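You operate a simulated robot arm through the tools that you are given. There is no shell and no other tool. Be economical: measure what you need, move in short steps, check, and stop when the job is done.

Carry out the task below with a simulated robot arm. There is one attempt and no reset: what you move stays moved.

Task
Change all three links in the terminal box over to DELTA, then screw the cover shut.
Fine: breaker off and 0 V on the volt display before the terminal cover opens; both wing screws tight; the breaker stays off. Leave the pack plug and the lid. Where these are worked on the way, their far stop is far enough and under half their travel is too little: terminal cover.

Only the result counts: the job must be done as asked and must still hold three seconds after the hand-in. Knocking over, shifting, dropping, spilling or breaking anything else fails it. Lids that push on must go on centred and level and be pressed home; caps that screw on are set level and turned clockwise until they are tight.

Robot
A 6-joint arm with a two-finger parallel gripper on a trunk, on a base that drives. Base frame: it is fixed to the floor where the robot stands at the start and does not move with it; the origin is under the middle of the robot, x ahead of it, y to its left, z up; the surface under the hand at the start is at about z = 0.75. Units: m, degrees, N and s.
With the tool pointing down near the work surface it reaches from about 0.1 to 0.6 m from the robot's upright axis, wherever it stands. Its first joint turns from -166.0 to 166.0 degrees. Places, roughly: black wing screw [0.4, -0.4, 1]; grey wing screw [0.4, -0.4, 1]; lever of the pack breaker [0.5, -0.1, 0.8]; lid of the clear case [0.8, -0.1, 1.1]; pack plug [0.5, 0.1, 0.8]; terminal cover [0.4, -0.4, 1.1]; volt display [0.9, -0.5, 1.2]. Payload 1.57 kg.
The TCP is the grasp point between the finger pads, 0.03 m short of the fingertips. In the tool frame z runs along the fingers and y along their closing line. The gripper opens to 0.11 m. The fingers are 0.024 m wide and 0.012 m thick; the gripper's body (0.048 by 0.112 m) begins 0.078 m behind the TCP.
Orientation is that of the tool frame in the base frame, as [roll, pitch, yaw] about the fixed x, y, z axes, in that order (R = Rz(yaw) Ry(pitch) Rx(roll)). With the fingers straight down and closing along the base's y, the tool's x points along the base's -x, its y along +y and its z along -z.

Tools
- The arm moves only by the tool apply_moves. Its arguments are lists of equal length, an entry for each row: "claw": the finger opening in m, from 0 to 0.11; "delta_pos": the shift along the tool's x, y, z in m, a list of three; "dr": the turn, a rotation vector about the tool's x, y, z in rad, a list of three. In form: {"claw": [claw, ...], "delta_pos": [[dx, dy, dz], ...], "dr": [[rx, ry, rz], ...]}. A call has 1 to 20 rows; each row is the pose to reach, as a shift and turn from the pose commanded when the call began, along the tool's axes at that moment. Each row takes 0.2 s and may step no farther than 0.05 m and 8.6 degrees from the row before; otherwise, or with a gripper value out of range, the whole call is refused. Where a pose cannot be reached the arm comes as near as it can. A force on the tool above 40 N (or 10 N above the force at the start of the call, whichever is more), or a blocked arm, ends the call early, and 0.2 s more pass. Each finger travels about 0.108 m/s and halts on what it meets, pressing with about 39 N; the grip force reading is that of the motor and also rises with nothing between the fingers. The clock runs only during rows and for 0.2 s after the last one: add rows that repeat a pose to give the fingers time. It gives the time, the measured TCP pose, the force on the tool (base axes), the opening and the grip force at its end, in the units of the frame above (readings bear some noise), with the torque about the TCP (base axes, N m) and any sound that the robot's microphone picked up, and new pictures: "views" is both (left out), scene, wrist or none.
- Cameras (640 x 400 px; columns grow to the right, rows downward): "scene" is now at [0.045, 0.1092, 1.7713]; the picture's right is [-0.44, -0.90, 0.00], its down [-0.74, 0.36, -0.56] and it looks along [0.51, -0.25, -0.83] (base axes); focal length 271 px, centre (320, 200). "wrist" rides on the gripper at [0.07, 0.016, -0.141] in the tool frame; the picture's right is [-0.23, 0.97, 0.00], its down [-0.86, -0.20, -0.48] and it looks along [-0.47, -0.11, 0.88] (tool axes); focal length 222 px, centre (320, 200).
- lift_body(by): slides the trunk up (or, below 0, down) by that many m; the arm and the scene camera ride with it, the base frame stays. It gives what a move gives, with no picture.
- drive_base(legs): drives the robot by 1 to 6 legs, each [ahead, left, turn to the left] in m, m and degrees, along the robot's own axes; the way and the turn of a leg run together, so that a leg with both is an arc; at most 1.5 m and 180 degrees a leg. The arm and the cameras ride along, it lands a little off, and it stops where it bumps. It gives what a move gives, and a new picture of the scene camera.
- pan_tilt(pan, tilt): turns the head with the scene camera to pan (to the left, within 120 degrees either way) and tilt (down, from -29 to 69), counted from straight ahead of the robot. It gives what a move gives, and a new picture of the scene camera.
- point_at(camera, pixels): for up to 12 pixels [column, row] of the newest picture of that camera ("zoom" is the newest enlarged one), the place [x, y, z] in the base frame of the surface seen there, good to about 0.002 m. No time passes.
- inspect(camera, box): a new picture of the part [left, top, right, bottom] of that camera's present view, enlarged. No time passes.
- sign_off(): hands the job in; it is judged then, once.

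Keep the steps short. Do not move on a guess: measure, check each grasp and each placing, and mend mistakes. In all there are 80 turns and 260 pictures (those below and enlarged ones count). Leave the gripper open and the arm clear of the work at the hand-in unless told otherwise, and finish with a single line.

The tools are called by a JSON object that holds its "api" and its "payload". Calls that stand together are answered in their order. apply_moves: Moves the arm, as the interface text tells. Its arguments: {"type":"object","properties":{"claw":{"type":"array"},"delta_pos":{"type":"array"},"dr":{"type":"array"},"views":{"type":"string","enum":["both","scene","wrist","none"]}},"required":["claw","delta_pos","dr"]} The other tools are called the same way: lift_body (by) slides the trunk up or down; drive_base (legs) drives the base; pan_tilt (pan, tilt) turns the head that bears the scene camera; point_at (camera, pixels) gives the place of the surface under pixels of a picture; inspect (camera, box) takes an enlarged picture of a part of a camera's view; sign_off () hands the job in.

At the start:

```text
time_s: 0.0
ee_pos: [0.3763, -0.1286, 1.3081]
ee_rot: [179.9, 0.0, -180.0]
wrist_force: [-0.1, -0.2, -1.1]
moment: [0.0, 0.0, -0.01]
opening: 0.1102
gripper_force: 0.0
trunk travel left (down, up): [-0.375, 0.215]
robot x, y, heading: [-0.0013, -0.0032, 0.3]
head pan, tilt: [-25.9, 55.7]
```

scene: 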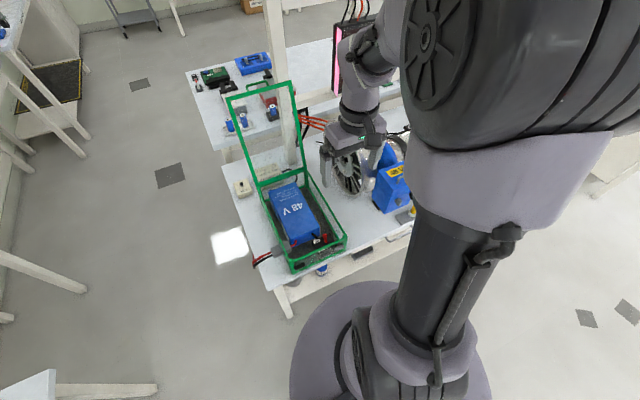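
wrist: 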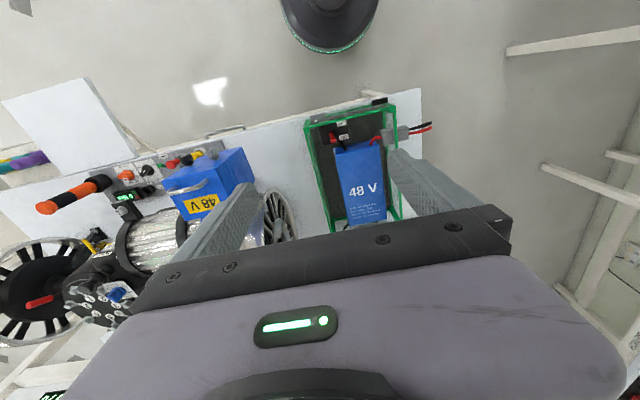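

I start by looking at the layout with enlarged views.

{"api": "inspect", "payload": {"camera": "wrist", "box": [0, 130, 260, 350]}}

{"api": "pan_tilt", "payload": {"pan": -50, "tilt": 45}}

```text
1.82 times, centred on (130, 240) of wrist
```

zoom: 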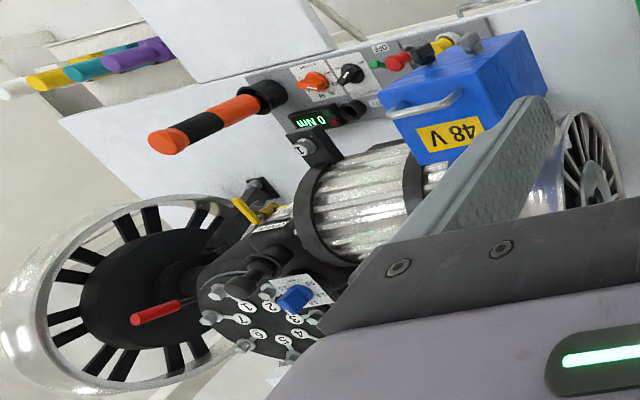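

```text
time_s: 0.9
ee_pos: [0.3764, -0.1292, 1.3084]
ee_rot: [-180.0, 0.1, -179.9]
wrist_force: [-0.1, 0.2, -0.8]
moment: [0.01, 0.0, 0.03]
opening: 0.11
gripper_force: 0.0
trunk travel left (down, up): [-0.375, 0.215]
robot x, y, heading: [0.0025, 0.0021, -0.0]
head pan, tilt: [-50.0, 45.0]
```

scene: 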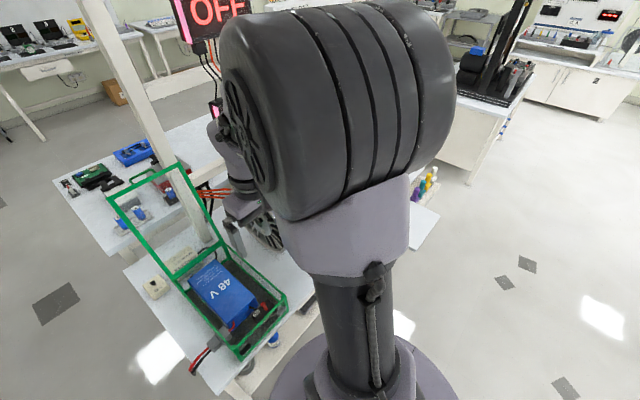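

I see the work from above; now I measure the parts in the enlarged wrist view.

{"api": "point_at", "payload": {"camera": "wrist", "pixels": [[121, 294], [106, 310], [142, 245], [162, 155], [127, 168], [126, 190], [130, 197], [99, 246], [40, 301], [205, 185], [75, 195], [165, 265]]}}

{"api": "inspect", "payload": {"camera": "wrist", "box": [50, 240, 178, 320]}}

{"api": "inspect", "payload": {"camera": "wrist", "box": [90, 140, 218, 220]}}

```text
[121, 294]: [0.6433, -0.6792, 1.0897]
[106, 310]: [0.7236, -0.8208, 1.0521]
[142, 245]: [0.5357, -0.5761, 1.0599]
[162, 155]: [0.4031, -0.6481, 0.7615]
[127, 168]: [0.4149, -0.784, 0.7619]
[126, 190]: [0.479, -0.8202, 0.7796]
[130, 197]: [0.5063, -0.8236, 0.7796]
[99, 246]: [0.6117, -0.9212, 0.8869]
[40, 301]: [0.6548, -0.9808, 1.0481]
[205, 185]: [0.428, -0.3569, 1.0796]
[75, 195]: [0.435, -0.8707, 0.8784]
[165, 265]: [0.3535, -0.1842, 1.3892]
```

```text
5.00 times, centred on (114, 280) of wrist
```

zoom: 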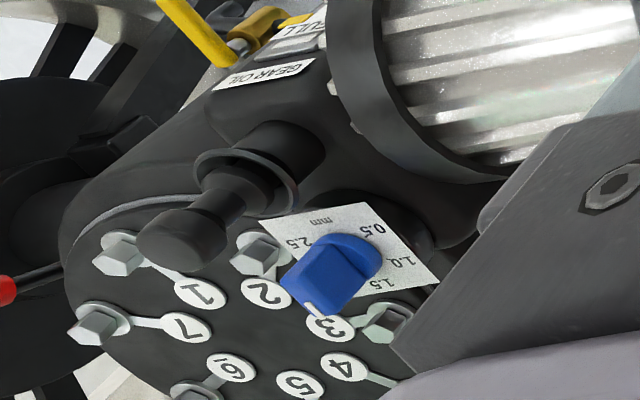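

```text
5.00 times, centred on (154, 180) of wrist
```

zoom: 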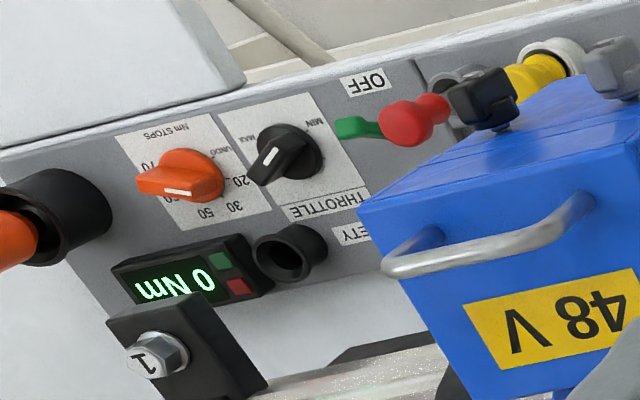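

The blue box (205,185) is the terminal box. I look closer at the case with the breaker and at the display.

{"api": "inspect", "payload": {"camera": "wrist", "box": [290, 80, 450, 180]}}

{"api": "inspect", "payload": {"camera": "scene", "box": [100, 0, 292, 120]}}

{"api": "inspect", "payload": {"camera": "scene", "box": [130, 220, 322, 340]}}

```text
4.00 times, centred on (370, 130) of wrist
```

zoom: 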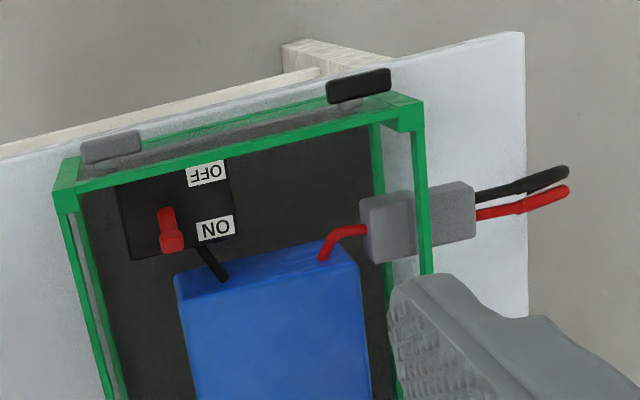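

```text
3.33 times, centred on (196, 60) of scene
```

zoom: 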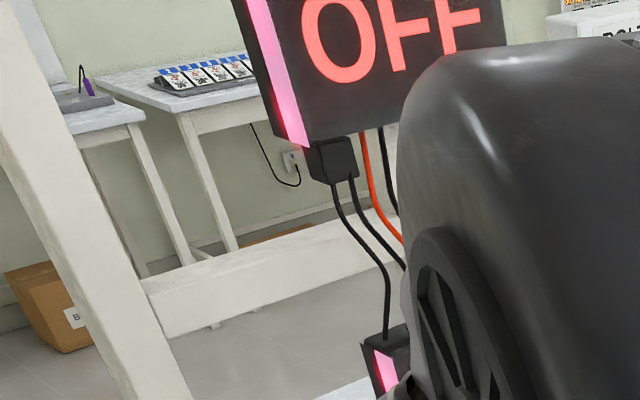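

```text
3.33 times, centred on (226, 280) of scene
```

zoom: 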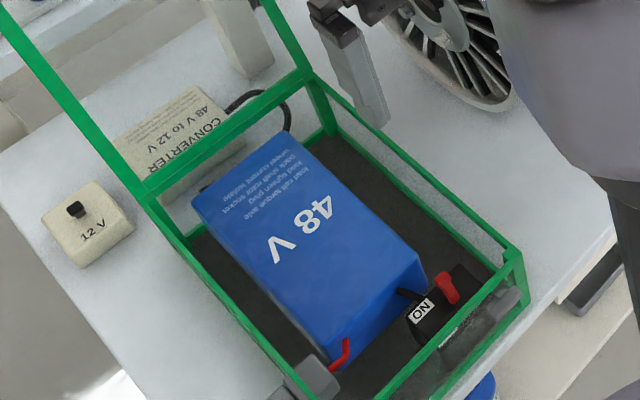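

The breaker lever (wrist ~ (332,137)) lies on ON, with OFF towards the robot. I measure it and the case.

{"api": "point_at", "payload": {"camera": "wrist", "pixels": [[333, 140], [332, 137], [331, 133], [344, 137], [341, 123], [325, 140], [308, 127], [392, 105], [346, 155], [318, 117], [380, 102], [328, 150]]}}

{"api": "inspect", "payload": {"camera": "wrist", "box": [310, 110, 358, 150]}}

```text
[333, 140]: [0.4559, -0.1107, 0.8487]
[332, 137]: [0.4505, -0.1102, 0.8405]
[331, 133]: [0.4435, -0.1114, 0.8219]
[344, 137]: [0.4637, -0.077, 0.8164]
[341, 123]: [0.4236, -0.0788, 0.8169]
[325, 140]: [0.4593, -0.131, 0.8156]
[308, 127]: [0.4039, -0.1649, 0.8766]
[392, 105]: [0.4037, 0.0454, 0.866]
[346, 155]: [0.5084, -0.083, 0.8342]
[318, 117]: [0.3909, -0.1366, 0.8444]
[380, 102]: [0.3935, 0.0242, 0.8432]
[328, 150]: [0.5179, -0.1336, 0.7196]
```

```text
10.00 times, centred on (334, 130) of wrist
```

zoom: 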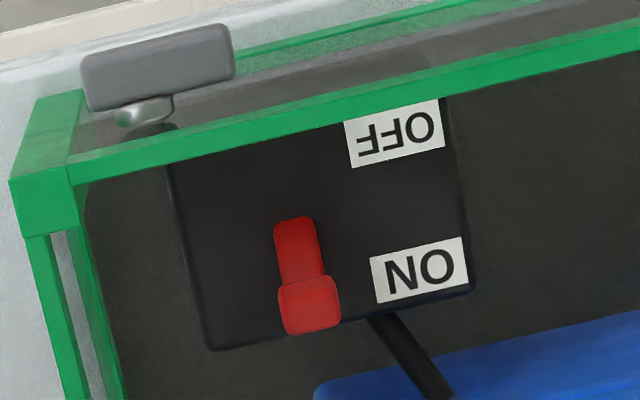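

Lever tip at (0.456,-0.110,0.849), pivot near x≈0.443. I bring the closed fingers behind it (battery side), first to a height above.

{"api": "apply_moves", "payload": {"claw": [0.08, 0.05, 0.02, 0, 0, 0, 0, 0, 0, 0], "delta_pos": [[-0.012, 0.002, 0.04], [-0.024, 0.004, 0.08], [-0.036, 0.006, 0.12], [-0.048, 0.008, 0.16], [-0.06, 0.01, 0.2], [-0.072, 0.012, 0.24], [-0.084, 0.014, 0.28], [-0.096, 0.016, 0.32], [-0.109, 0.017, 0.36], [-0.109, 0.017, 0.38]], "dr": [[0, 0, 0], [0, 0, 0], [0, 0, 0], [0, 0, 0], [0, 0, 0], [0, 0, 0], [0, 0, 0], [0, 0, 0], [0, 0, 0], [0, 0, 0]]}}

```text
time_s: 3.1
ee_pos: [0.4837, -0.1129, 0.9276]
ee_rot: [-180.0, -0.1, -179.9]
wrist_force: [0.6, -1.1, 0.1]
moment: [-0.02, 0.02, -0.02]
opening: 0.0002
gripper_force: 21.1
trunk travel left (down, up): [-0.375, 0.215]
robot x, y, heading: [-0.0004, 0.0022, -0.2]
head pan, tilt: [-50.0, 45.0]
```

scene: 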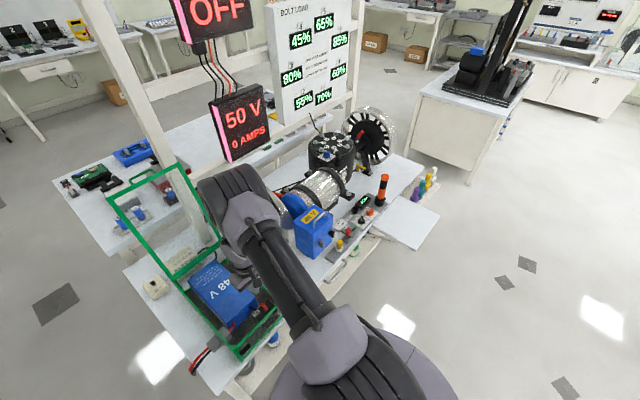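
wrist: 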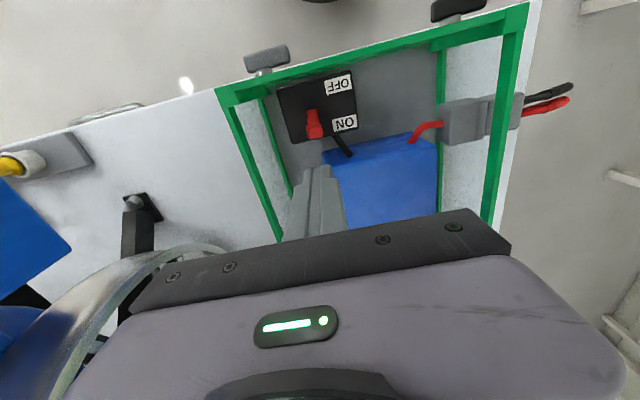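

The volt display shows 50 V. I check lever and battery edges before lowering.

{"api": "point_at", "payload": {"camera": "wrist", "pixels": [[315, 129], [316, 135], [310, 115], [325, 157], [329, 166], [302, 142], [355, 130], [318, 168]]}}

{"api": "inspect", "payload": {"camera": "wrist", "box": [260, 60, 388, 220]}}

```text
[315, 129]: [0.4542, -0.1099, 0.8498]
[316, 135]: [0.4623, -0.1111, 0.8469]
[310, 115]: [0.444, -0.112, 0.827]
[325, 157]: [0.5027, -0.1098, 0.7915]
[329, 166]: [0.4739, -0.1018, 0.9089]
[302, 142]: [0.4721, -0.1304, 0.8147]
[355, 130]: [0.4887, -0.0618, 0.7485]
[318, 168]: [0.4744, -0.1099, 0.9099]
```

```text
2.50 times, centred on (324, 140) of wrist
```

zoom: 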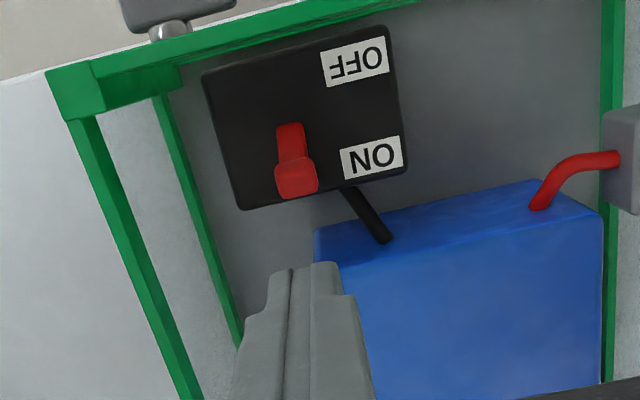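

I lower the tips behind the lever at y=-0.118, and then push towards the robot.

{"api": "apply_moves", "payload": {"claw": [0, 0, 0, 0, 0, 0, 0, 0, 0], "delta_pos": [[0.001, -0.005, 0.03], [0.002, -0.005, 0.062], [0.002, -0.005, 0.062], [0.012, -0.005, 0.062], [0.02, -0.005, 0.062], [0.028, -0.005, 0.062], [0.034, -0.005, 0.062], [0.038, -0.005, 0.062], [0.042, -0.005, 0.062]], "dr": [[0, 0, 0], [0, 0, 0], [0, 0, 0], [0, 0, 0], [0, 0, 0], [0, 0, 0], [0, 0, 0], [0, 0, 0], [0, 0, 0]]}}

```text
time_s: 5.1
ee_pos: [0.4477, -0.1177, 0.8667]
ee_rot: [-179.9, 0.3, -179.9]
wrist_force: [22.4, 6.1, 5.9]
moment: [0.2, -0.6, -0.06]
opening: 0.0
gripper_force: 21.0
trunk travel left (down, up): [-0.375, 0.215]
robot x, y, heading: [-0.0026, -0.0031, -0.2]
head pan, tilt: [-50.0, 45.0]
```

scene: 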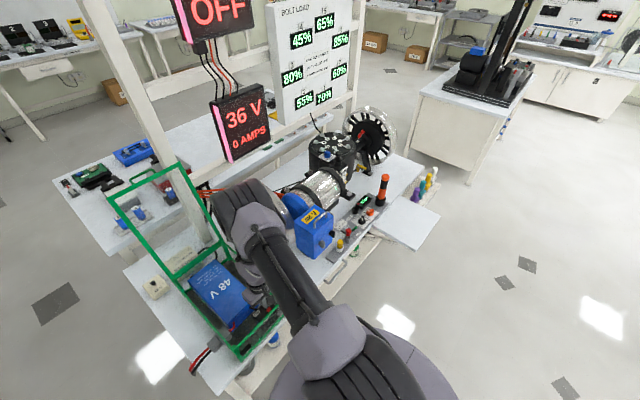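
wrist: 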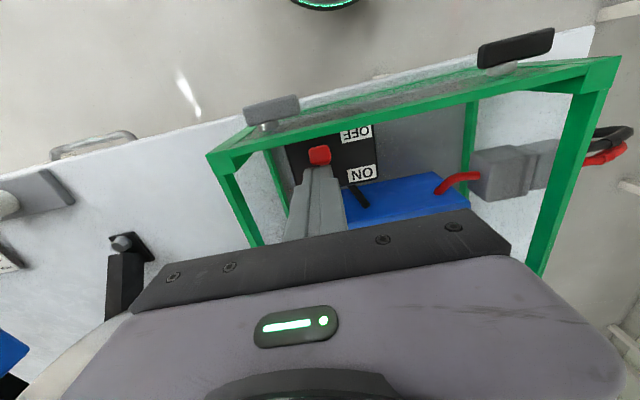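

The lever swung to OFF and the voltage is falling (36 V). I back off and rise.

{"api": "apply_moves", "payload": {"claw": [0, 0, 0, 0.03, 0.06, 0.09, 0.11, 0.11, 0.11, 0.11, 0.11], "delta_pos": [[-0.012, 0, 0], [-0.012, 0, -0.04], [-0.012, 0, -0.085], [0.005, -0.02, -0.13], [0.02, -0.04, -0.17], [0.035, -0.06, -0.21], [0.05, -0.08, -0.25], [0.06, -0.1, -0.29], [0.07, -0.13, -0.32], [0.08, -0.16, -0.35], [0.09, -0.19, -0.38]], "dr": [[0, 0, 0], [0, 0, 0], [0, 0, 0], [0, 0, 0], [0, 0, 0], [0, 0, 0], [0, 0, 0], [0, 0, 0], [0, 0, 0], [0, 0, 0], [0, 0, 0]]}}

```text
refused: row 4 steps farther than a row can; nothing moved
```

{"api": "apply_moves", "payload": {"claw": [0, 0, 0, 0.03, 0.06, 0.09, 0.11, 0.11, 0.11, 0.11, 0.11, 0.11], "delta_pos": [[-0.012, 0, 0], [-0.012, 0, -0.04], [-0.012, 0, -0.08], [0.005, -0.02, -0.12], [0.02, -0.04, -0.16], [0.035, -0.06, -0.2], [0.05, -0.08, -0.24], [0.06, -0.1, -0.28], [0.07, -0.13, -0.31], [0.08, -0.16, -0.34], [0.09, -0.19, -0.37], [0.09, -0.2, -0.4]], "dr": [[0, 0, 0], [0, 0, 0], [0, 0, 0], [0, 0, 0], [0, 0, 0], [0, 0, 0], [0, 0, 0], [0, 0, 0], [0, 0, 0], [0, 0, 0], [0, 0, 0], [0, 0, 0]]}}

```text
time_s: 7.7
ee_pos: [0.3538, -0.3165, 1.267]
ee_rot: [180.0, 0.1, 180.0]
wrist_force: [0.2, 0.0, -0.4]
moment: [-0.03, -0.02, 0.01]
opening: 0.11
gripper_force: 0.0
trunk travel left (down, up): [-0.375, 0.215]
robot x, y, heading: [0.0025, -0.0026, -0.2]
head pan, tilt: [-50.0, 45.0]
```

scene: 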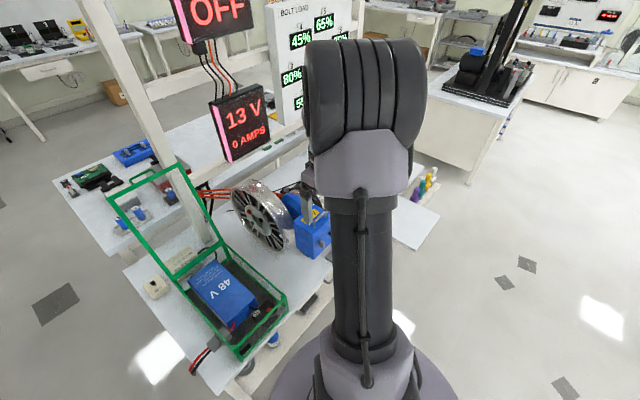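
wrist: 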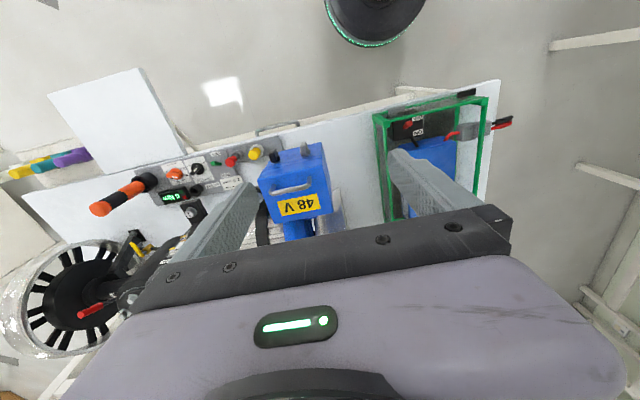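

Voltage down to 13 V. I zoom on breaker and terminal box.

{"api": "inspect", "payload": {"camera": "wrist", "box": [380, 95, 444, 135]}}

{"api": "inspect", "payload": {"camera": "wrist", "box": [210, 130, 370, 230]}}

{"api": "point_at", "payload": {"camera": "wrist", "pixels": [[310, 150], [315, 163], [275, 157], [275, 185], [290, 188], [300, 185], [262, 180], [326, 180], [330, 210], [287, 220], [300, 230], [322, 145]]}}

```text
10.00 times, centred on (412, 115) of wrist
```

zoom: 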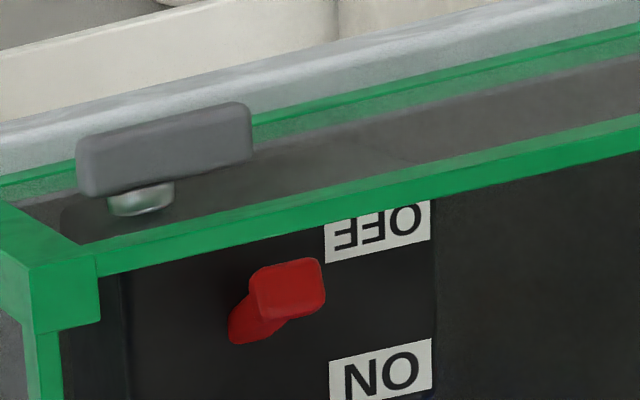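

```text
4.00 times, centred on (290, 180) of wrist
```

zoom: 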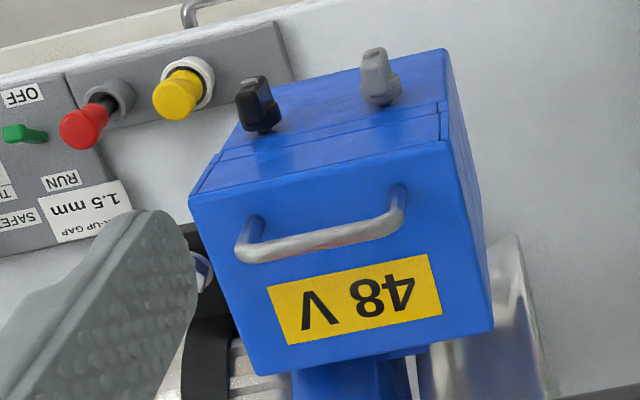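

```text
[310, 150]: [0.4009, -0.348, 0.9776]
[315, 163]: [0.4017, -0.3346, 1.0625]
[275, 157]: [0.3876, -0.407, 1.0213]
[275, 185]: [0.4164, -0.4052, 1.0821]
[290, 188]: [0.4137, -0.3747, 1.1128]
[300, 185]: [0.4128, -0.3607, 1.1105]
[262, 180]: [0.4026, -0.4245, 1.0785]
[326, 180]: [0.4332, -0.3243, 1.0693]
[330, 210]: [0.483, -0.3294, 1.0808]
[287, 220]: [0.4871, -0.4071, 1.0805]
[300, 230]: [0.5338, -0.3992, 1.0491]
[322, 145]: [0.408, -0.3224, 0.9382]
```

Breaker is at OFF. The box: top at z≈1.08, wing screws on the front face (x≈0.40) at z≈1.02. I turn the hand to point forward (+x), staying back from the box.

{"api": "apply_moves", "payload": {"claw": [0.11, 0.11, 0.11, 0.11, 0.11, 0.11, 0.11, 0.11, 0.11, 0.11, 0.11, 0.11], "delta_pos": [[0.03, 0, 0], [0.06, 0, 0.01], [0.09, -0.005, 0.02], [0.11, -0.01, 0.03], [0.13, -0.02, 0.05], [0.13, -0.03, 0.07], [0.13, -0.04, 0.09], [0.13, -0.05, 0.11], [0.13, -0.06, 0.13], [0.13, -0.06, 0.15], [0.13, -0.06, 0.18], [0.13, -0.06, 0.18]], "dr": [[0, -0.143, 0], [0, -0.286, 0], [0, -0.429, 0], [0, -0.571, 0], [0, -0.714, 0], [0, -0.857, 0], [0, -1.0, 0], [0, -1.143, 0], [0, -1.286, 0], [0, -1.429, 0], [0, -1.571, 0], [0, -1.571, 0]]}}

```text
time_s: 10.3
ee_pos: [0.2622, -0.5666, 1.0566]
ee_rot: [20.9, 89.9, 21.0]
wrist_force: [0.1, 0.3, -0.1]
moment: [0.06, 0.01, -0.01]
opening: 0.1101
gripper_force: 0.1
out of reach, approached as far as the arm can: row 6, 7, 8, 9, 10, 11, 12
trunk travel left (down, up): [-0.375, 0.215]
robot x, y, heading: [0.0014, 0.0015, 0.4]
head pan, tilt: [-50.0, 45.0]
```

scene: 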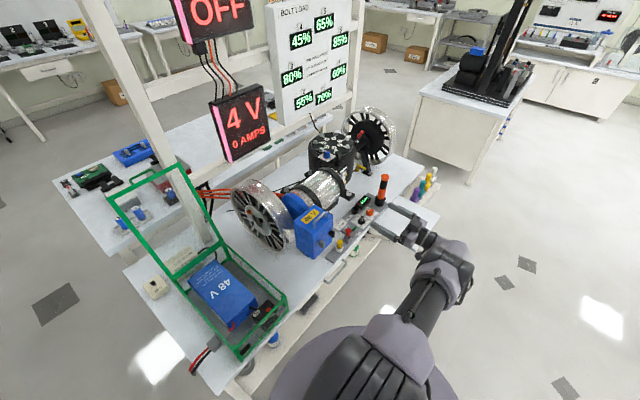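
wrist: 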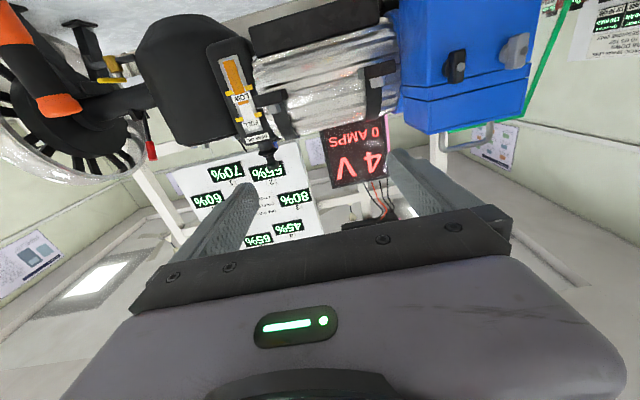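

The hand points forward, but the target is too near for the folded arm. I drive back 0.18 m for more reach.

{"api": "drive_base", "payload": {"legs": [[-0.18, 0, 0]]}}

```text
time_s: 11.8
ee_pos: [0.0773, -0.5688, 1.0578]
ee_rot: [27.7, 89.8, 28.0]
wrist_force: [0.4, 0.6, -0.1]
moment: [-0.01, 0.03, 0.01]
opening: 0.1101
gripper_force: 0.0
trunk travel left (down, up): [-0.375, 0.215]
robot x, y, heading: [-0.1827, -0.0011, 0.1]
head pan, tilt: [-50.0, 45.0]
```

scene: 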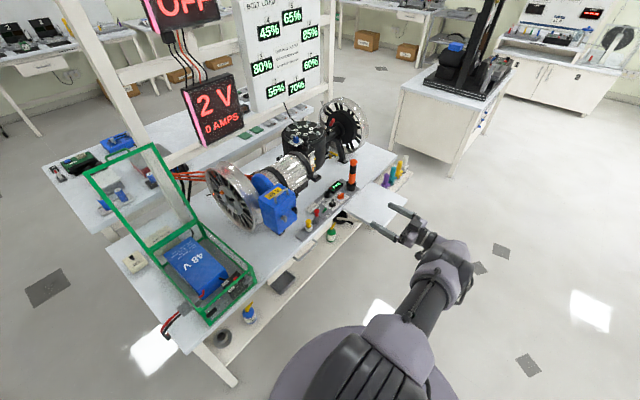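

I settle with one null row and zoom on the box front.

{"api": "apply_moves", "payload": {"claw": [0.11], "delta_pos": [[0, 0, 0]], "dr": [[0, 0, 0]], "views": "wrist"}}

{"api": "inspect", "payload": {"camera": "scene", "box": [240, 160, 336, 240]}}

```text
time_s: 12.2
ee_pos: [0.0794, -0.5678, 1.0588]
ee_rot: [50.4, 90.0, 50.4]
wrist_force: [-0.3, -0.2, 1.3]
moment: [-0.01, 0.01, 0.0]
opening: 0.1098
gripper_force: 0.1
trunk travel left (down, up): [-0.375, 0.215]
robot x, y, heading: [-0.1823, 0.0003, 0.0]
head pan, tilt: [-50.0, 45.0]
```

wrist: 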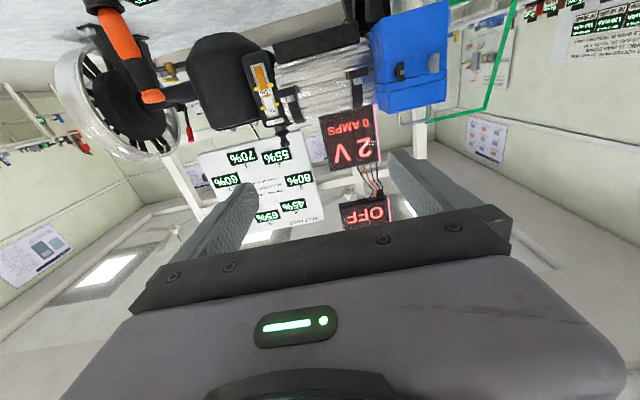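

```text
5.00 times, centred on (288, 200) of scene
```

zoom: 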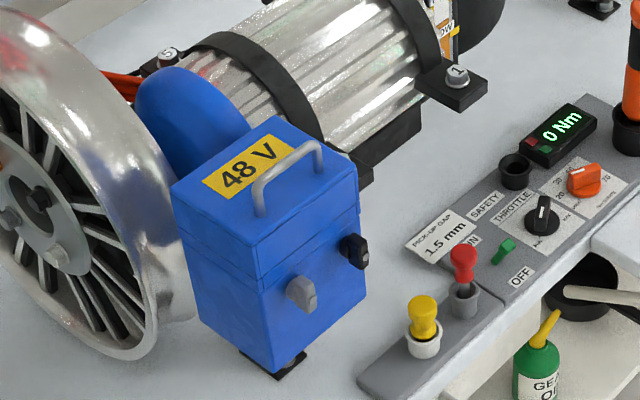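

Clear view of both wing screws: grey (302,292) and black (353,250) in the zoom. I measure them.

{"api": "point_at", "payload": {"camera": "zoom", "pixels": [[302, 285], [306, 300], [290, 293], [353, 243], [357, 258], [343, 243], [270, 300], [330, 268], [320, 145], [262, 205], [262, 278], [258, 265]]}}

{"api": "inspect", "payload": {"camera": "scene", "box": [276, 195, 324, 225]}}

```text
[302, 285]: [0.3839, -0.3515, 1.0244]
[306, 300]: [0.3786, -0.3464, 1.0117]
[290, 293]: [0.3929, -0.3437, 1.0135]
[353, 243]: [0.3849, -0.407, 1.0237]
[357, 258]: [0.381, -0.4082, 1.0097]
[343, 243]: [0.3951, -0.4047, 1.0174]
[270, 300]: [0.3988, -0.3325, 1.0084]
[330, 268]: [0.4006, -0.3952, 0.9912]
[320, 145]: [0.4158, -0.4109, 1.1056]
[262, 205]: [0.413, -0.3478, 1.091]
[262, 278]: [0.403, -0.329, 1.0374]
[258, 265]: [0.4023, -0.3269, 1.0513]
```

```text
13.33 times, centred on (300, 210) of scene
```

zoom: 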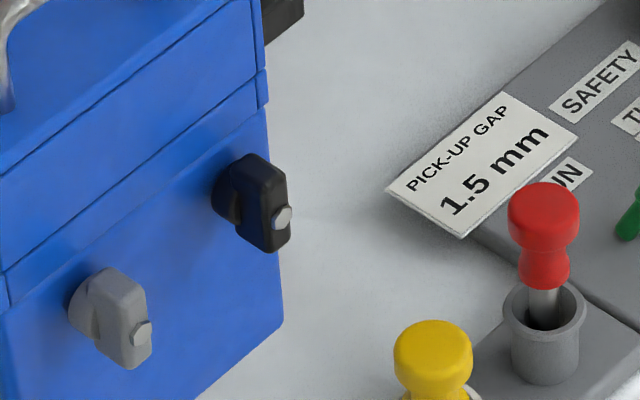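

I approach in front of the grey wing screw (0.382,-0.349,1.017), stopping short, fingers 0.035 open.

{"api": "apply_moves", "payload": {"claw": [0.09, 0.06, 0.04, 0.035, 0.035, 0.035, 0.035, 0.035, 0.035], "delta_pos": [[0.006, 0.028, 0.029], [0.012, 0.056, 0.058], [0.018, 0.084, 0.086], [0.024, 0.112, 0.115], [0.03, 0.14, 0.143], [0.036, 0.168, 0.17], [0.042, 0.195, 0.2], [0.042, 0.219, 0.23], [0.042, 0.219, 0.23]], "dr": [[0, 0, 0], [0, 0, 0], [0, 0, 0], [0, 0, 0], [0, 0, 0], [0, 0, 0], [0, 0, 0], [0, 0, 0], [0, 0, 0]]}}

```text
time_s: 14.2
ee_pos: [0.3608, -0.4245, 0.9574]
ee_rot: [33.2, 89.7, 33.3]
wrist_force: [-0.2, -0.6, -0.1]
moment: [0.01, 0.04, 0.01]
opening: 0.0352
gripper_force: 0.0
out of reach, approached as far as the arm can: row 1, 2, 3, 4, 5, 6, 7, 8, 9
trunk travel left (down, up): [-0.375, 0.215]
robot x, y, heading: [-0.185, -0.0025, -0.1]
head pan, tilt: [-50.0, 45.0]
```

scene: 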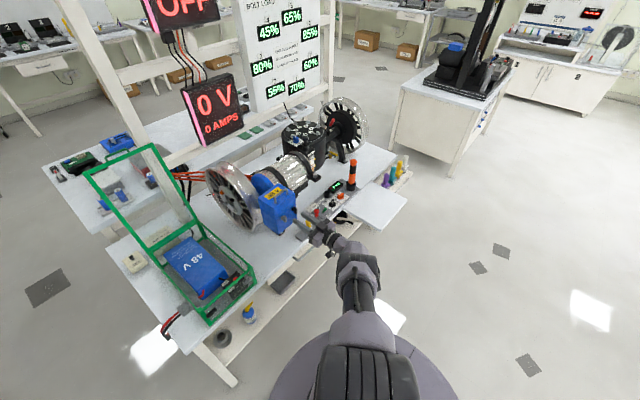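
wrist: 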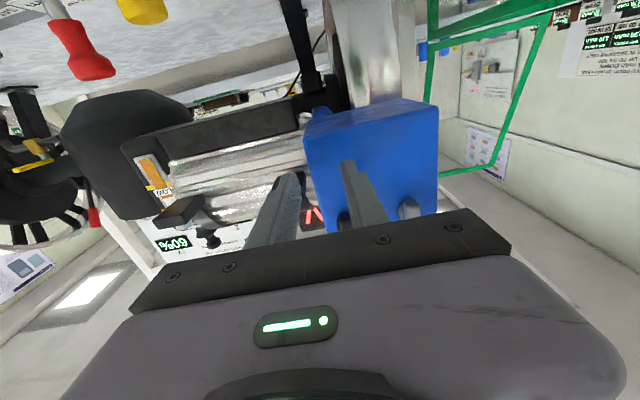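

Display reads 0 V. The arm stopped off the commanded pose; I do a null row to see what pose is being commanded.

{"api": "apply_moves", "payload": {"claw": [0.035, 0.035], "delta_pos": [[0, 0, 0], [0, 0, 0]], "dr": [[0, 0, 0], [0, 0, 0]], "views": "none"}}

```text
time_s: 14.8
ee_pos: [0.3615, -0.4238, 0.9564]
ee_rot: [43.7, 89.8, 43.8]
wrist_force: [-0.3, -0.1, -0.3]
moment: [0.0, -0.03, -0.02]
opening: 0.0349
gripper_force: 0.1
trunk travel left (down, up): [-0.375, 0.215]
robot x, y, heading: [-0.1834, -0.0001, -0.0]
head pan, tilt: [-50.0, 45.0]
```

Commanded equals actual now. The arm seems to prefer being lower relative to the shoulder, so I back off a little and raise the trunk by 0.1.

{"api": "apply_moves", "payload": {"claw": [0.035, 0.035], "delta_pos": [[0, 0, -0.03], [0, 0, -0.06]], "dr": [[0, 0, 0], [0, 0, 0]], "views": "none"}}

{"api": "lift_body", "payload": {"by": 0.1}}

{"api": "apply_moves", "payload": {"claw": [0.035, 0.035, 0.035], "delta_pos": [[0.01, 0.025, 0], [0.02, 0.05, 0], [0.03, 0.07, 0]], "dr": [[0, 0, 0], [0, 0, 0], [0, 0, 0]], "views": "both"}}

```text
time_s: 15.4
ee_pos: [0.3327, -0.4433, 0.9593]
ee_rot: [59.0, 89.9, 59.1]
wrist_force: [1.2, 0.2, 0.3]
moment: [-0.02, -0.02, 0.0]
opening: 0.035
gripper_force: 0.1
out of reach, approached as far as the arm can: row 1, 2
trunk travel left (down, up): [-0.375, 0.215]
robot x, y, heading: [-0.1799, -0.0006, -0.0]
head pan, tilt: [-50.0, 45.0]
```

```text
time_s: 16.7
ee_pos: [0.3331, -0.4428, 1.0597]
ee_rot: [51.6, 89.9, 51.8]
wrist_force: [0.1, -0.2, -0.8]
moment: [0.01, 0.05, -0.03]
opening: 0.0349
gripper_force: 0.0
trunk travel left (down, up): [-0.475, 0.115]
robot x, y, heading: [-0.1817, -0.0019, 0.1]
head pan, tilt: [-50.0, 45.0]
```

```text
time_s: 17.5
ee_pos: [0.3351, -0.4405, 1.0592]
ee_rot: [39.4, 89.7, 39.5]
wrist_force: [-0.2, 0.3, 0.7]
moment: [0.03, -0.02, 0.01]
opening: 0.035
gripper_force: 0.0
out of reach, approached as far as the arm can: row 1, 2, 3
trunk travel left (down, up): [-0.475, 0.115]
robot x, y, heading: [-0.182, 0.0001, 0.1]
head pan, tilt: [-50.0, 45.0]
```

scene: 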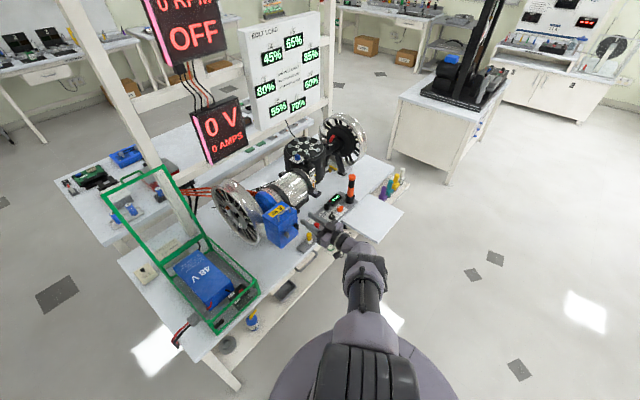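
wrist: 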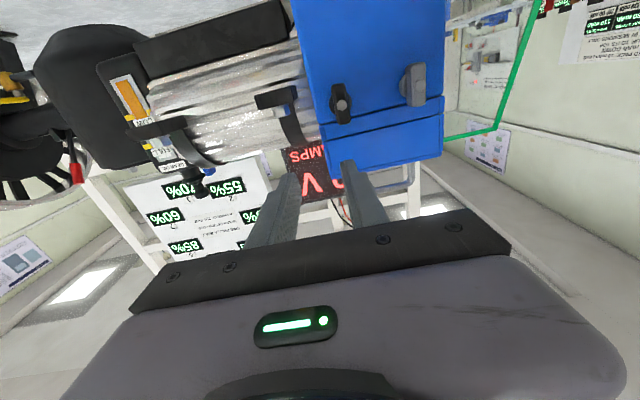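

The arm needs to stay at a larger radius. I drive back another 0.1 m.

{"api": "drive_base", "payload": {"legs": [[-0.1, 0, 0]]}}

{"api": "apply_moves", "payload": {"claw": [0.035, 0.035, 0.035, 0.035, 0.035], "delta_pos": [[0.01, 0.02, 0.02], [0.02, 0.04, 0.04], [0.03, 0.06, 0.06], [0.042, 0.08, 0.08], [0.042, 0.091, 0.09]], "dr": [[0, 0, 0], [0, 0, 0], [0, 0, 0], [0, 0, 0], [0, 0, 0]], "views": "wrist"}}

```text
time_s: 18.7
ee_pos: [0.2379, -0.4402, 1.0593]
ee_rot: [33.6, 89.8, 33.9]
wrist_force: [-0.5, -0.3, 0.0]
moment: [0.01, 0.02, -0.02]
opening: 0.0353
gripper_force: 0.1
trunk travel left (down, up): [-0.475, 0.115]
robot x, y, heading: [-0.2781, -0.001, -0.1]
head pan, tilt: [-50.0, 45.0]
```

scene: 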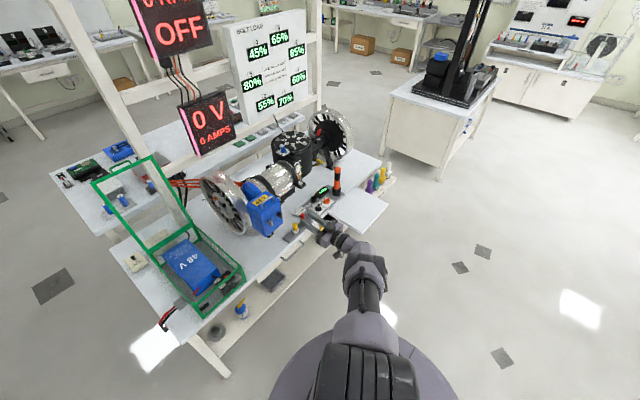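

```text
time_s: 19.9
ee_pos: [0.3343, -0.365, 1.0517]
ee_rot: [132.4, 89.0, 133.1]
wrist_force: [-0.2, -1.2, 0.2]
moment: [0.02, 0.01, 0.01]
opening: 0.0348
gripper_force: 0.1
out of reach, approached as far as the arm can: row 1, 2, 3, 4, 5
trunk travel left (down, up): [-0.475, 0.115]
robot x, y, heading: [-0.2802, -0.0015, 0.3]
head pan, tilt: [-50.0, 45.0]
```

wrist: 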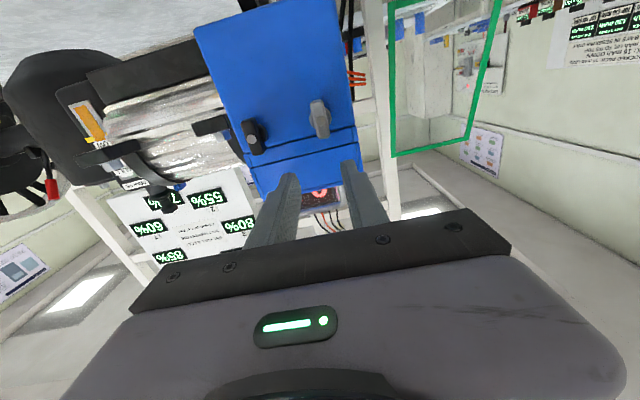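

I probe which direction is free: straight up 0.04, with no sideways motion.

{"api": "apply_moves", "payload": {"claw": [0.035, 0.035, 0.035], "delta_pos": [[-0.02, 0, -0.01], [-0.04, 0, -0.01], [-0.04, 0, -0.01]], "dr": [[0, 0, 0], [0, 0, 0], [0, 0, 0]], "views": "none"}}

{"api": "pan_tilt", "payload": {"pan": -40, "tilt": 69}}

```text
time_s: 20.7
ee_pos: [0.3416, -0.3835, 1.0784]
ee_rot: [39.4, 89.7, 39.7]
wrist_force: [0.6, 0.3, -0.7]
moment: [0.0, 0.02, -0.01]
opening: 0.0352
gripper_force: 0.0
out of reach, approached as far as the arm can: row 1, 2, 3
trunk travel left (down, up): [-0.475, 0.115]
robot x, y, heading: [-0.2802, -0.0002, 0.1]
head pan, tilt: [-50.0, 45.0]
```

```text
time_s: 21.6
ee_pos: [0.3413, -0.3841, 1.0787]
ee_rot: [39.7, 89.8, 40.1]
wrist_force: [-0.5, 0.4, -0.3]
moment: [0.03, 0.01, 0.01]
opening: 0.0352
gripper_force: 0.1
trunk travel left (down, up): [-0.475, 0.115]
robot x, y, heading: [-0.2813, 0.0022, 0.0]
head pan, tilt: [-40.0, 68.8]
```

scene: 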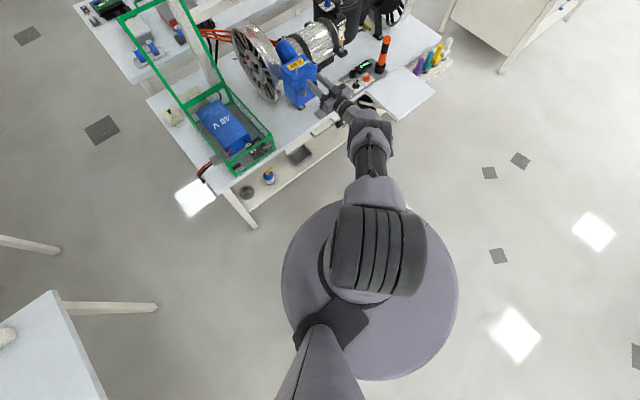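

The forearm comes down steeply from a high elbow, so the bend at the wrist is the limit. I reposition the base so the arm points straight at the box: back 0.1, then right 0.36.

{"api": "drive_base", "payload": {"legs": [[-0.1, 0, 0], [0, -0.36, 0]]}}

{"api": "apply_moves", "payload": {"claw": [0.035, 0.035, 0.035, 0.035, 0.035, 0.035, 0.035, 0.035], "delta_pos": [[0.0, 0.04, 0.005], [0.0, 0.085, 0.01], [0, 0.13, 0.015], [0, 0.175, 0.02], [0, 0.22, 0.03], [0, 0.265, 0.04], [0, 0.31, 0.05], [0, 0.35, 0.06]], "dr": [[0, 0, 0], [0, 0, 0], [0, 0, 0], [0, 0, 0], [0, 0, 0], [0, 0, 0], [0, 0, 0], [0, 0, 0]], "views": "both"}}

```text
time_s: 24.6
ee_pos: [0.2478, -0.7294, 1.0798]
ee_rot: [45.1, 89.7, 46.2]
wrist_force: [-0.8, 0.2, 0.9]
moment: [-0.01, 0.01, 0.0]
opening: 0.0348
gripper_force: 0.1
trunk travel left (down, up): [-0.475, 0.115]
robot x, y, heading: [-0.3776, -0.349, 0.8]
head pan, tilt: [-40.0, 68.8]
```

scene: 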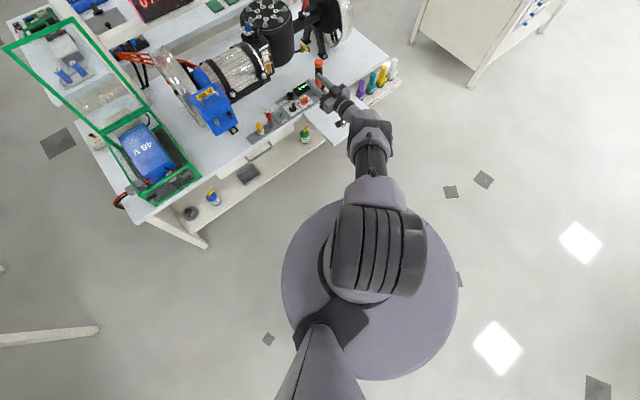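

```text
time_s: 26.4
ee_pos: [0.4319, -0.497, 1.1262]
ee_rot: [64.5, 89.6, 65.3]
wrist_force: [-0.5, -0.4, -0.6]
moment: [0.0, 0.02, 0.08]
opening: 0.035
gripper_force: 0.1
out of reach, approached as far as the arm can: row 1, 2, 3, 4, 5, 6, 7, 8
trunk travel left (down, up): [-0.475, 0.115]
robot x, y, heading: [-0.3779, -0.3562, 0.8]
head pan, tilt: [-40.0, 68.8]
```

scene: 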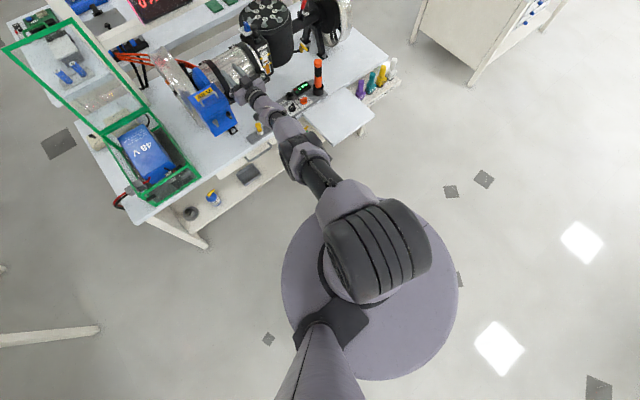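
wrist: 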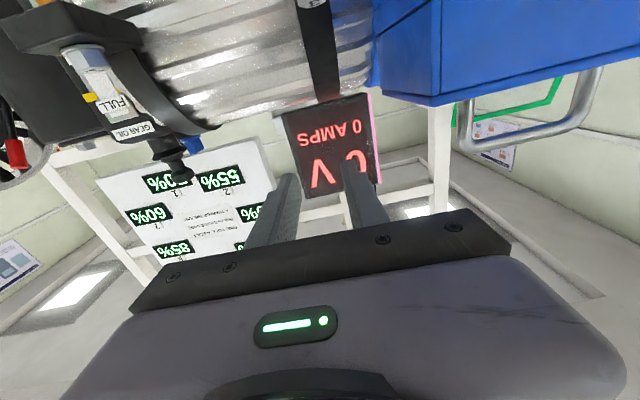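

It drifted close to the box but touched nothing (0.432,-0.497,1.126). The horizontal hand wants a radius ≥0.8. I back the base 0.14 and lower the trunk 0.1.

{"api": "drive_base", "payload": {"legs": [[-0.14, 0, -0.8]]}}

{"api": "lift_body", "payload": {"by": -0.1}}

{"api": "apply_moves", "payload": {"claw": [0.035, 0.035, 0.035, 0.035], "delta_pos": [[0, 0.035, 0], [0, 0.07, 0], [0, 0.105, 0], [0, 0.14, 0]], "dr": [[0, 0, 0], [0, 0, 0], [0, 0, 0], [0, 0, 0]], "views": "wrist"}}

```text
time_s: 27.7
ee_pos: [0.2916, -0.5091, 1.123]
ee_rot: [47.4, 89.8, 47.3]
wrist_force: [0.5, 1.0, 0.6]
moment: [0.0, 0.01, 0.01]
opening: 0.035
gripper_force: 0.0
trunk travel left (down, up): [-0.475, 0.115]
robot x, y, heading: [-0.5173, -0.3568, -0.5]
head pan, tilt: [-40.0, 68.8]
```

scene: 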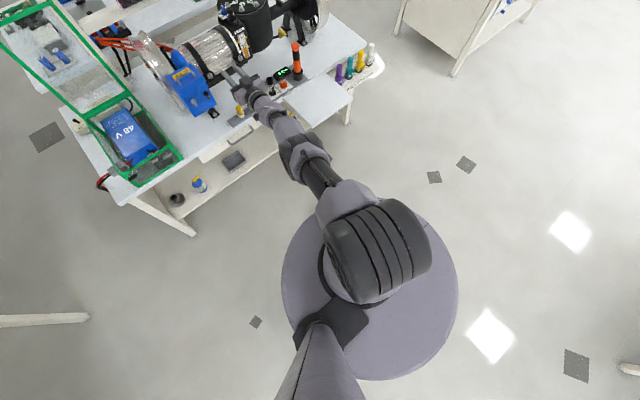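

```text
time_s: 29.0
ee_pos: [0.2934, -0.5095, 1.0249]
ee_rot: [52.4, 89.9, 52.1]
wrist_force: [-0.2, -0.4, -0.2]
moment: [0.01, 0.0, 0.01]
opening: 0.0349
gripper_force: 0.1
trunk travel left (down, up): [-0.375, 0.215]
robot x, y, heading: [-0.518, -0.3484, -0.5]
head pan, tilt: [-40.0, 68.8]
```

```text
time_s: 30.0
ee_pos: [0.3203, -0.4031, 1.0357]
ee_rot: [129.3, 87.7, 133.0]
wrist_force: [-0.3, 0.0, 0.1]
moment: [-0.05, -0.02, -0.02]
opening: 0.0349
gripper_force: 0.1
out of reach, approached as far as the arm can: row 1, 2, 3, 4
trunk travel left (down, up): [-0.375, 0.215]
robot x, y, heading: [-0.5206, -0.3486, -0.4]
head pan, tilt: [-40.0, 68.8]
```

wrist: 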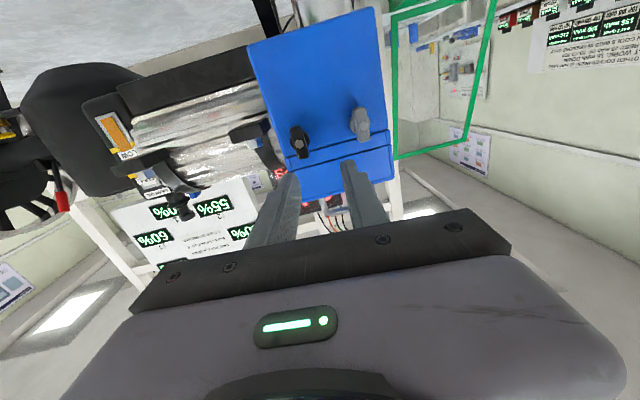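

Near: the two wing screws are ahead. I test a small forward/down step with the orientation corrected (≈4° yaw).

{"api": "apply_moves", "payload": {"claw": [0.035, 0.035], "delta_pos": [[0.008, -0.002, 0.005], [0.018, -0.004, 0.015]], "dr": [[0.033, -0.012, 0], [0.065, -0.025, 0]], "views": "none"}}

```text
time_s: 30.6
ee_pos: [0.3199, -0.4064, 1.0349]
ee_rot: [127.4, 87.7, 130.9]
wrist_force: [1.0, -0.6, -0.1]
moment: [0.0, 0.01, 0.01]
opening: 0.0351
gripper_force: 0.1
out of reach, approached as far as the arm can: row 1, 2
trunk travel left (down, up): [-0.375, 0.215]
robot x, y, heading: [-0.5163, -0.3511, -0.4]
head pan, tilt: [-40.0, 68.8]
```

The wrist sits on its upward bend stop; I should bring the hand round sideways instead, with the arm pointing to the side of the robot. First I retract and point the hand down again.

{"api": "apply_moves", "payload": {"claw": [0.035, 0.035, 0.035, 0.035, 0.035, 0.035, 0.035, 0.035, 0.035, 0.035, 0.035, 0.035], "delta_pos": [[-0.012, 0, -0.02], [-0.024, 0, -0.04], [-0.036, 0, -0.06], [-0.048, 0, -0.08], [-0.06, 0, -0.1], [-0.072, 0, -0.12], [-0.084, 0, -0.14], [-0.096, 0, -0.16], [-0.108, 0, -0.18], [-0.12, 0, -0.2], [-0.132, 0, -0.22], [-0.132, 0, -0.22]], "dr": [[0, 0.14, 0], [0, 0.28, 0], [0, 0.42, 0], [0, 0.56, 0], [0, 0.7, 0], [0, 0.84, 0], [0, 0.98, 0], [0, 1.12, 0], [0, 1.26, 0], [0, 1.4, 0], [0, 1.53, 0], [0, 1.53, 0]], "views": "none"}}

```text
time_s: 33.2
ee_pos: [0.0985, -0.4266, 1.1804]
ee_rot: [178.2, 0.9, -176.5]
wrist_force: [-0.1, 0.1, 0.1]
moment: [-0.01, -0.02, 0.02]
opening: 0.0348
gripper_force: 0.1
out of reach, approached as far as the arm can: row 1, 2, 3, 4, 5, 6, 7, 8
trunk travel left (down, up): [-0.375, 0.215]
robot x, y, heading: [-0.5189, -0.3551, -0.7]
head pan, tilt: [-40.0, 68.8]
```

Hand is down again. Now I swing the arm to the robot's right side.

{"api": "apply_moves", "payload": {"claw": [0.035, 0.035, 0.035, 0.035, 0.035, 0.035, 0.035, 0.035, 0.035, 0.035, 0.035, 0.035, 0.035, 0.035, 0.035, 0.035], "delta_pos": [[0.02, -0.04, 0], [0.04, -0.08, 0], [0.06, -0.12, 0], [0.08, -0.16, 0], [0.1, -0.2, 0], [0.12, -0.24, 0], [0.145, -0.275, 0], [0.175, -0.31, 0], [0.21, -0.34, 0], [0.245, -0.37, 0], [0.28, -0.4, 0], [0.32, -0.42, 0], [0.36, -0.44, 0], [0.4, -0.46, 0], [0.44, -0.475, 0], [0.48, -0.485, 0]], "dr": [[0, 0, 0], [0, 0, 0], [0, 0, 0], [0, 0, 0], [0, 0, 0], [0, 0, 0], [0, 0, 0], [0, 0, 0], [0, 0, 0], [0, 0, 0], [0, 0, 0], [0, 0, 0], [0, 0, 0], [0, 0, 0], [0, 0, 0], [0, 0, 0]], "views": "none"}}

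{"api": "drive_base", "payload": {"legs": [[0, 0.51, 0.7], [0.4, 0, 0]]}}

```text
time_s: 36.6
ee_pos: [-0.353, -0.9382, 1.1535]
ee_rot: [178.1, 1.0, -176.5]
wrist_force: [-0.9, 1.0, 0.3]
moment: [0.04, 0.01, 0.0]
opening: 0.035
gripper_force: 0.2
trunk travel left (down, up): [-0.375, 0.215]
robot x, y, heading: [-0.513, -0.3502, -0.5]
head pan, tilt: [-40.0, 68.8]
```

```text
time_s: 41.8
ee_pos: [0.0508, -0.4115, 1.1535]
ee_rot: [178.1, 0.9, -176.0]
wrist_force: [0.6, 0.1, 0.0]
moment: [0.0, 0.01, -0.03]
opening: 0.035
gripper_force: 0.2
trunk travel left (down, up): [-0.375, 0.215]
robot x, y, heading: [-0.1251, 0.1716, 0.0]
head pan, tilt: [-40.0, 68.8]
```

scene: 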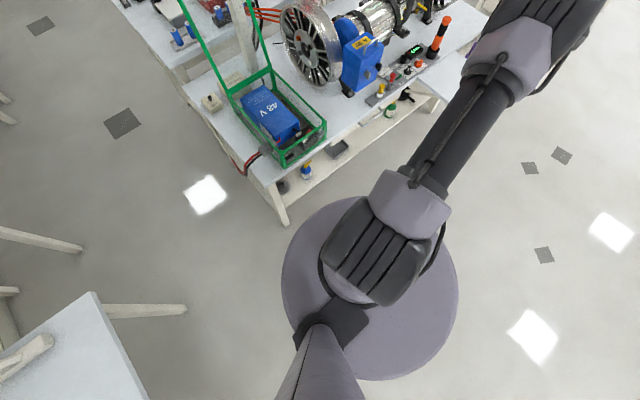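

Arm now points sideways (azimuth ≈ -73°). I pitch the hand forward again, keeping off the box.

{"api": "apply_moves", "payload": {"claw": [0.035, 0.035, 0.035, 0.035, 0.035, 0.035, 0.035, 0.035, 0.035, 0.035, 0.035, 0.035], "delta_pos": [[-0.02, 0, 0], [-0.04, 0, 0], [-0.06, 0, 0.0], [-0.08, 0, 0.005], [-0.1, 0, 0.01], [-0.12, 0, 0.015], [-0.14, 0, 0.02], [-0.16, 0, 0.03], [-0.18, 0, 0.04], [-0.2, 0, 0.05], [-0.22, 0, 0.06], [-0.22, 0, 0.07]], "dr": [[0, -0.143, 0], [0, -0.286, 0], [0, -0.429, 0], [0, -0.571, 0], [0, -0.714, 0], [0, -0.857, 0], [0, -1.0, 0], [0, -1.143, 0], [0, -1.286, 0], [0, -1.429, 0], [0, -1.571, 0], [0, -1.571, 0]], "views": "both"}}

```text
time_s: 44.4
ee_pos: [0.2707, -0.3931, 1.0891]
ee_rot: [61.7, 87.8, 65.7]
wrist_force: [0.0, -0.1, 0.0]
moment: [0.01, 0.0, -0.01]
opening: 0.0347
gripper_force: 0.1
trunk travel left (down, up): [-0.375, 0.215]
robot x, y, heading: [-0.1216, 0.1726, -0.2]
head pan, tilt: [-40.0, 68.8]
```

scene: 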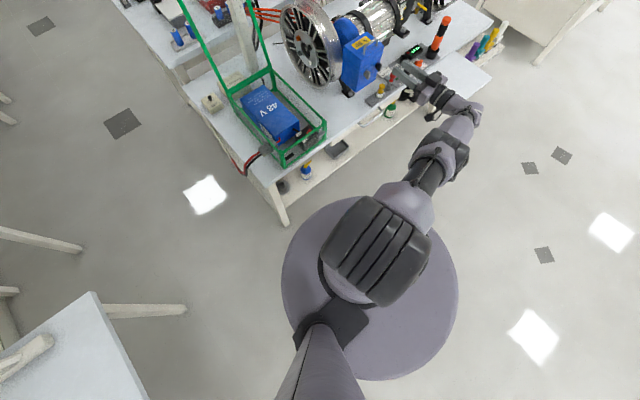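
wrist: 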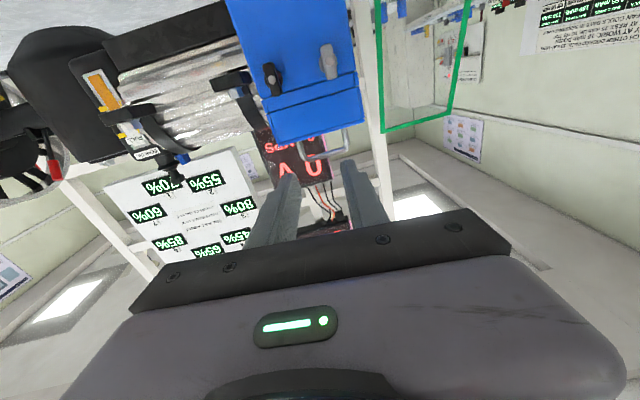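

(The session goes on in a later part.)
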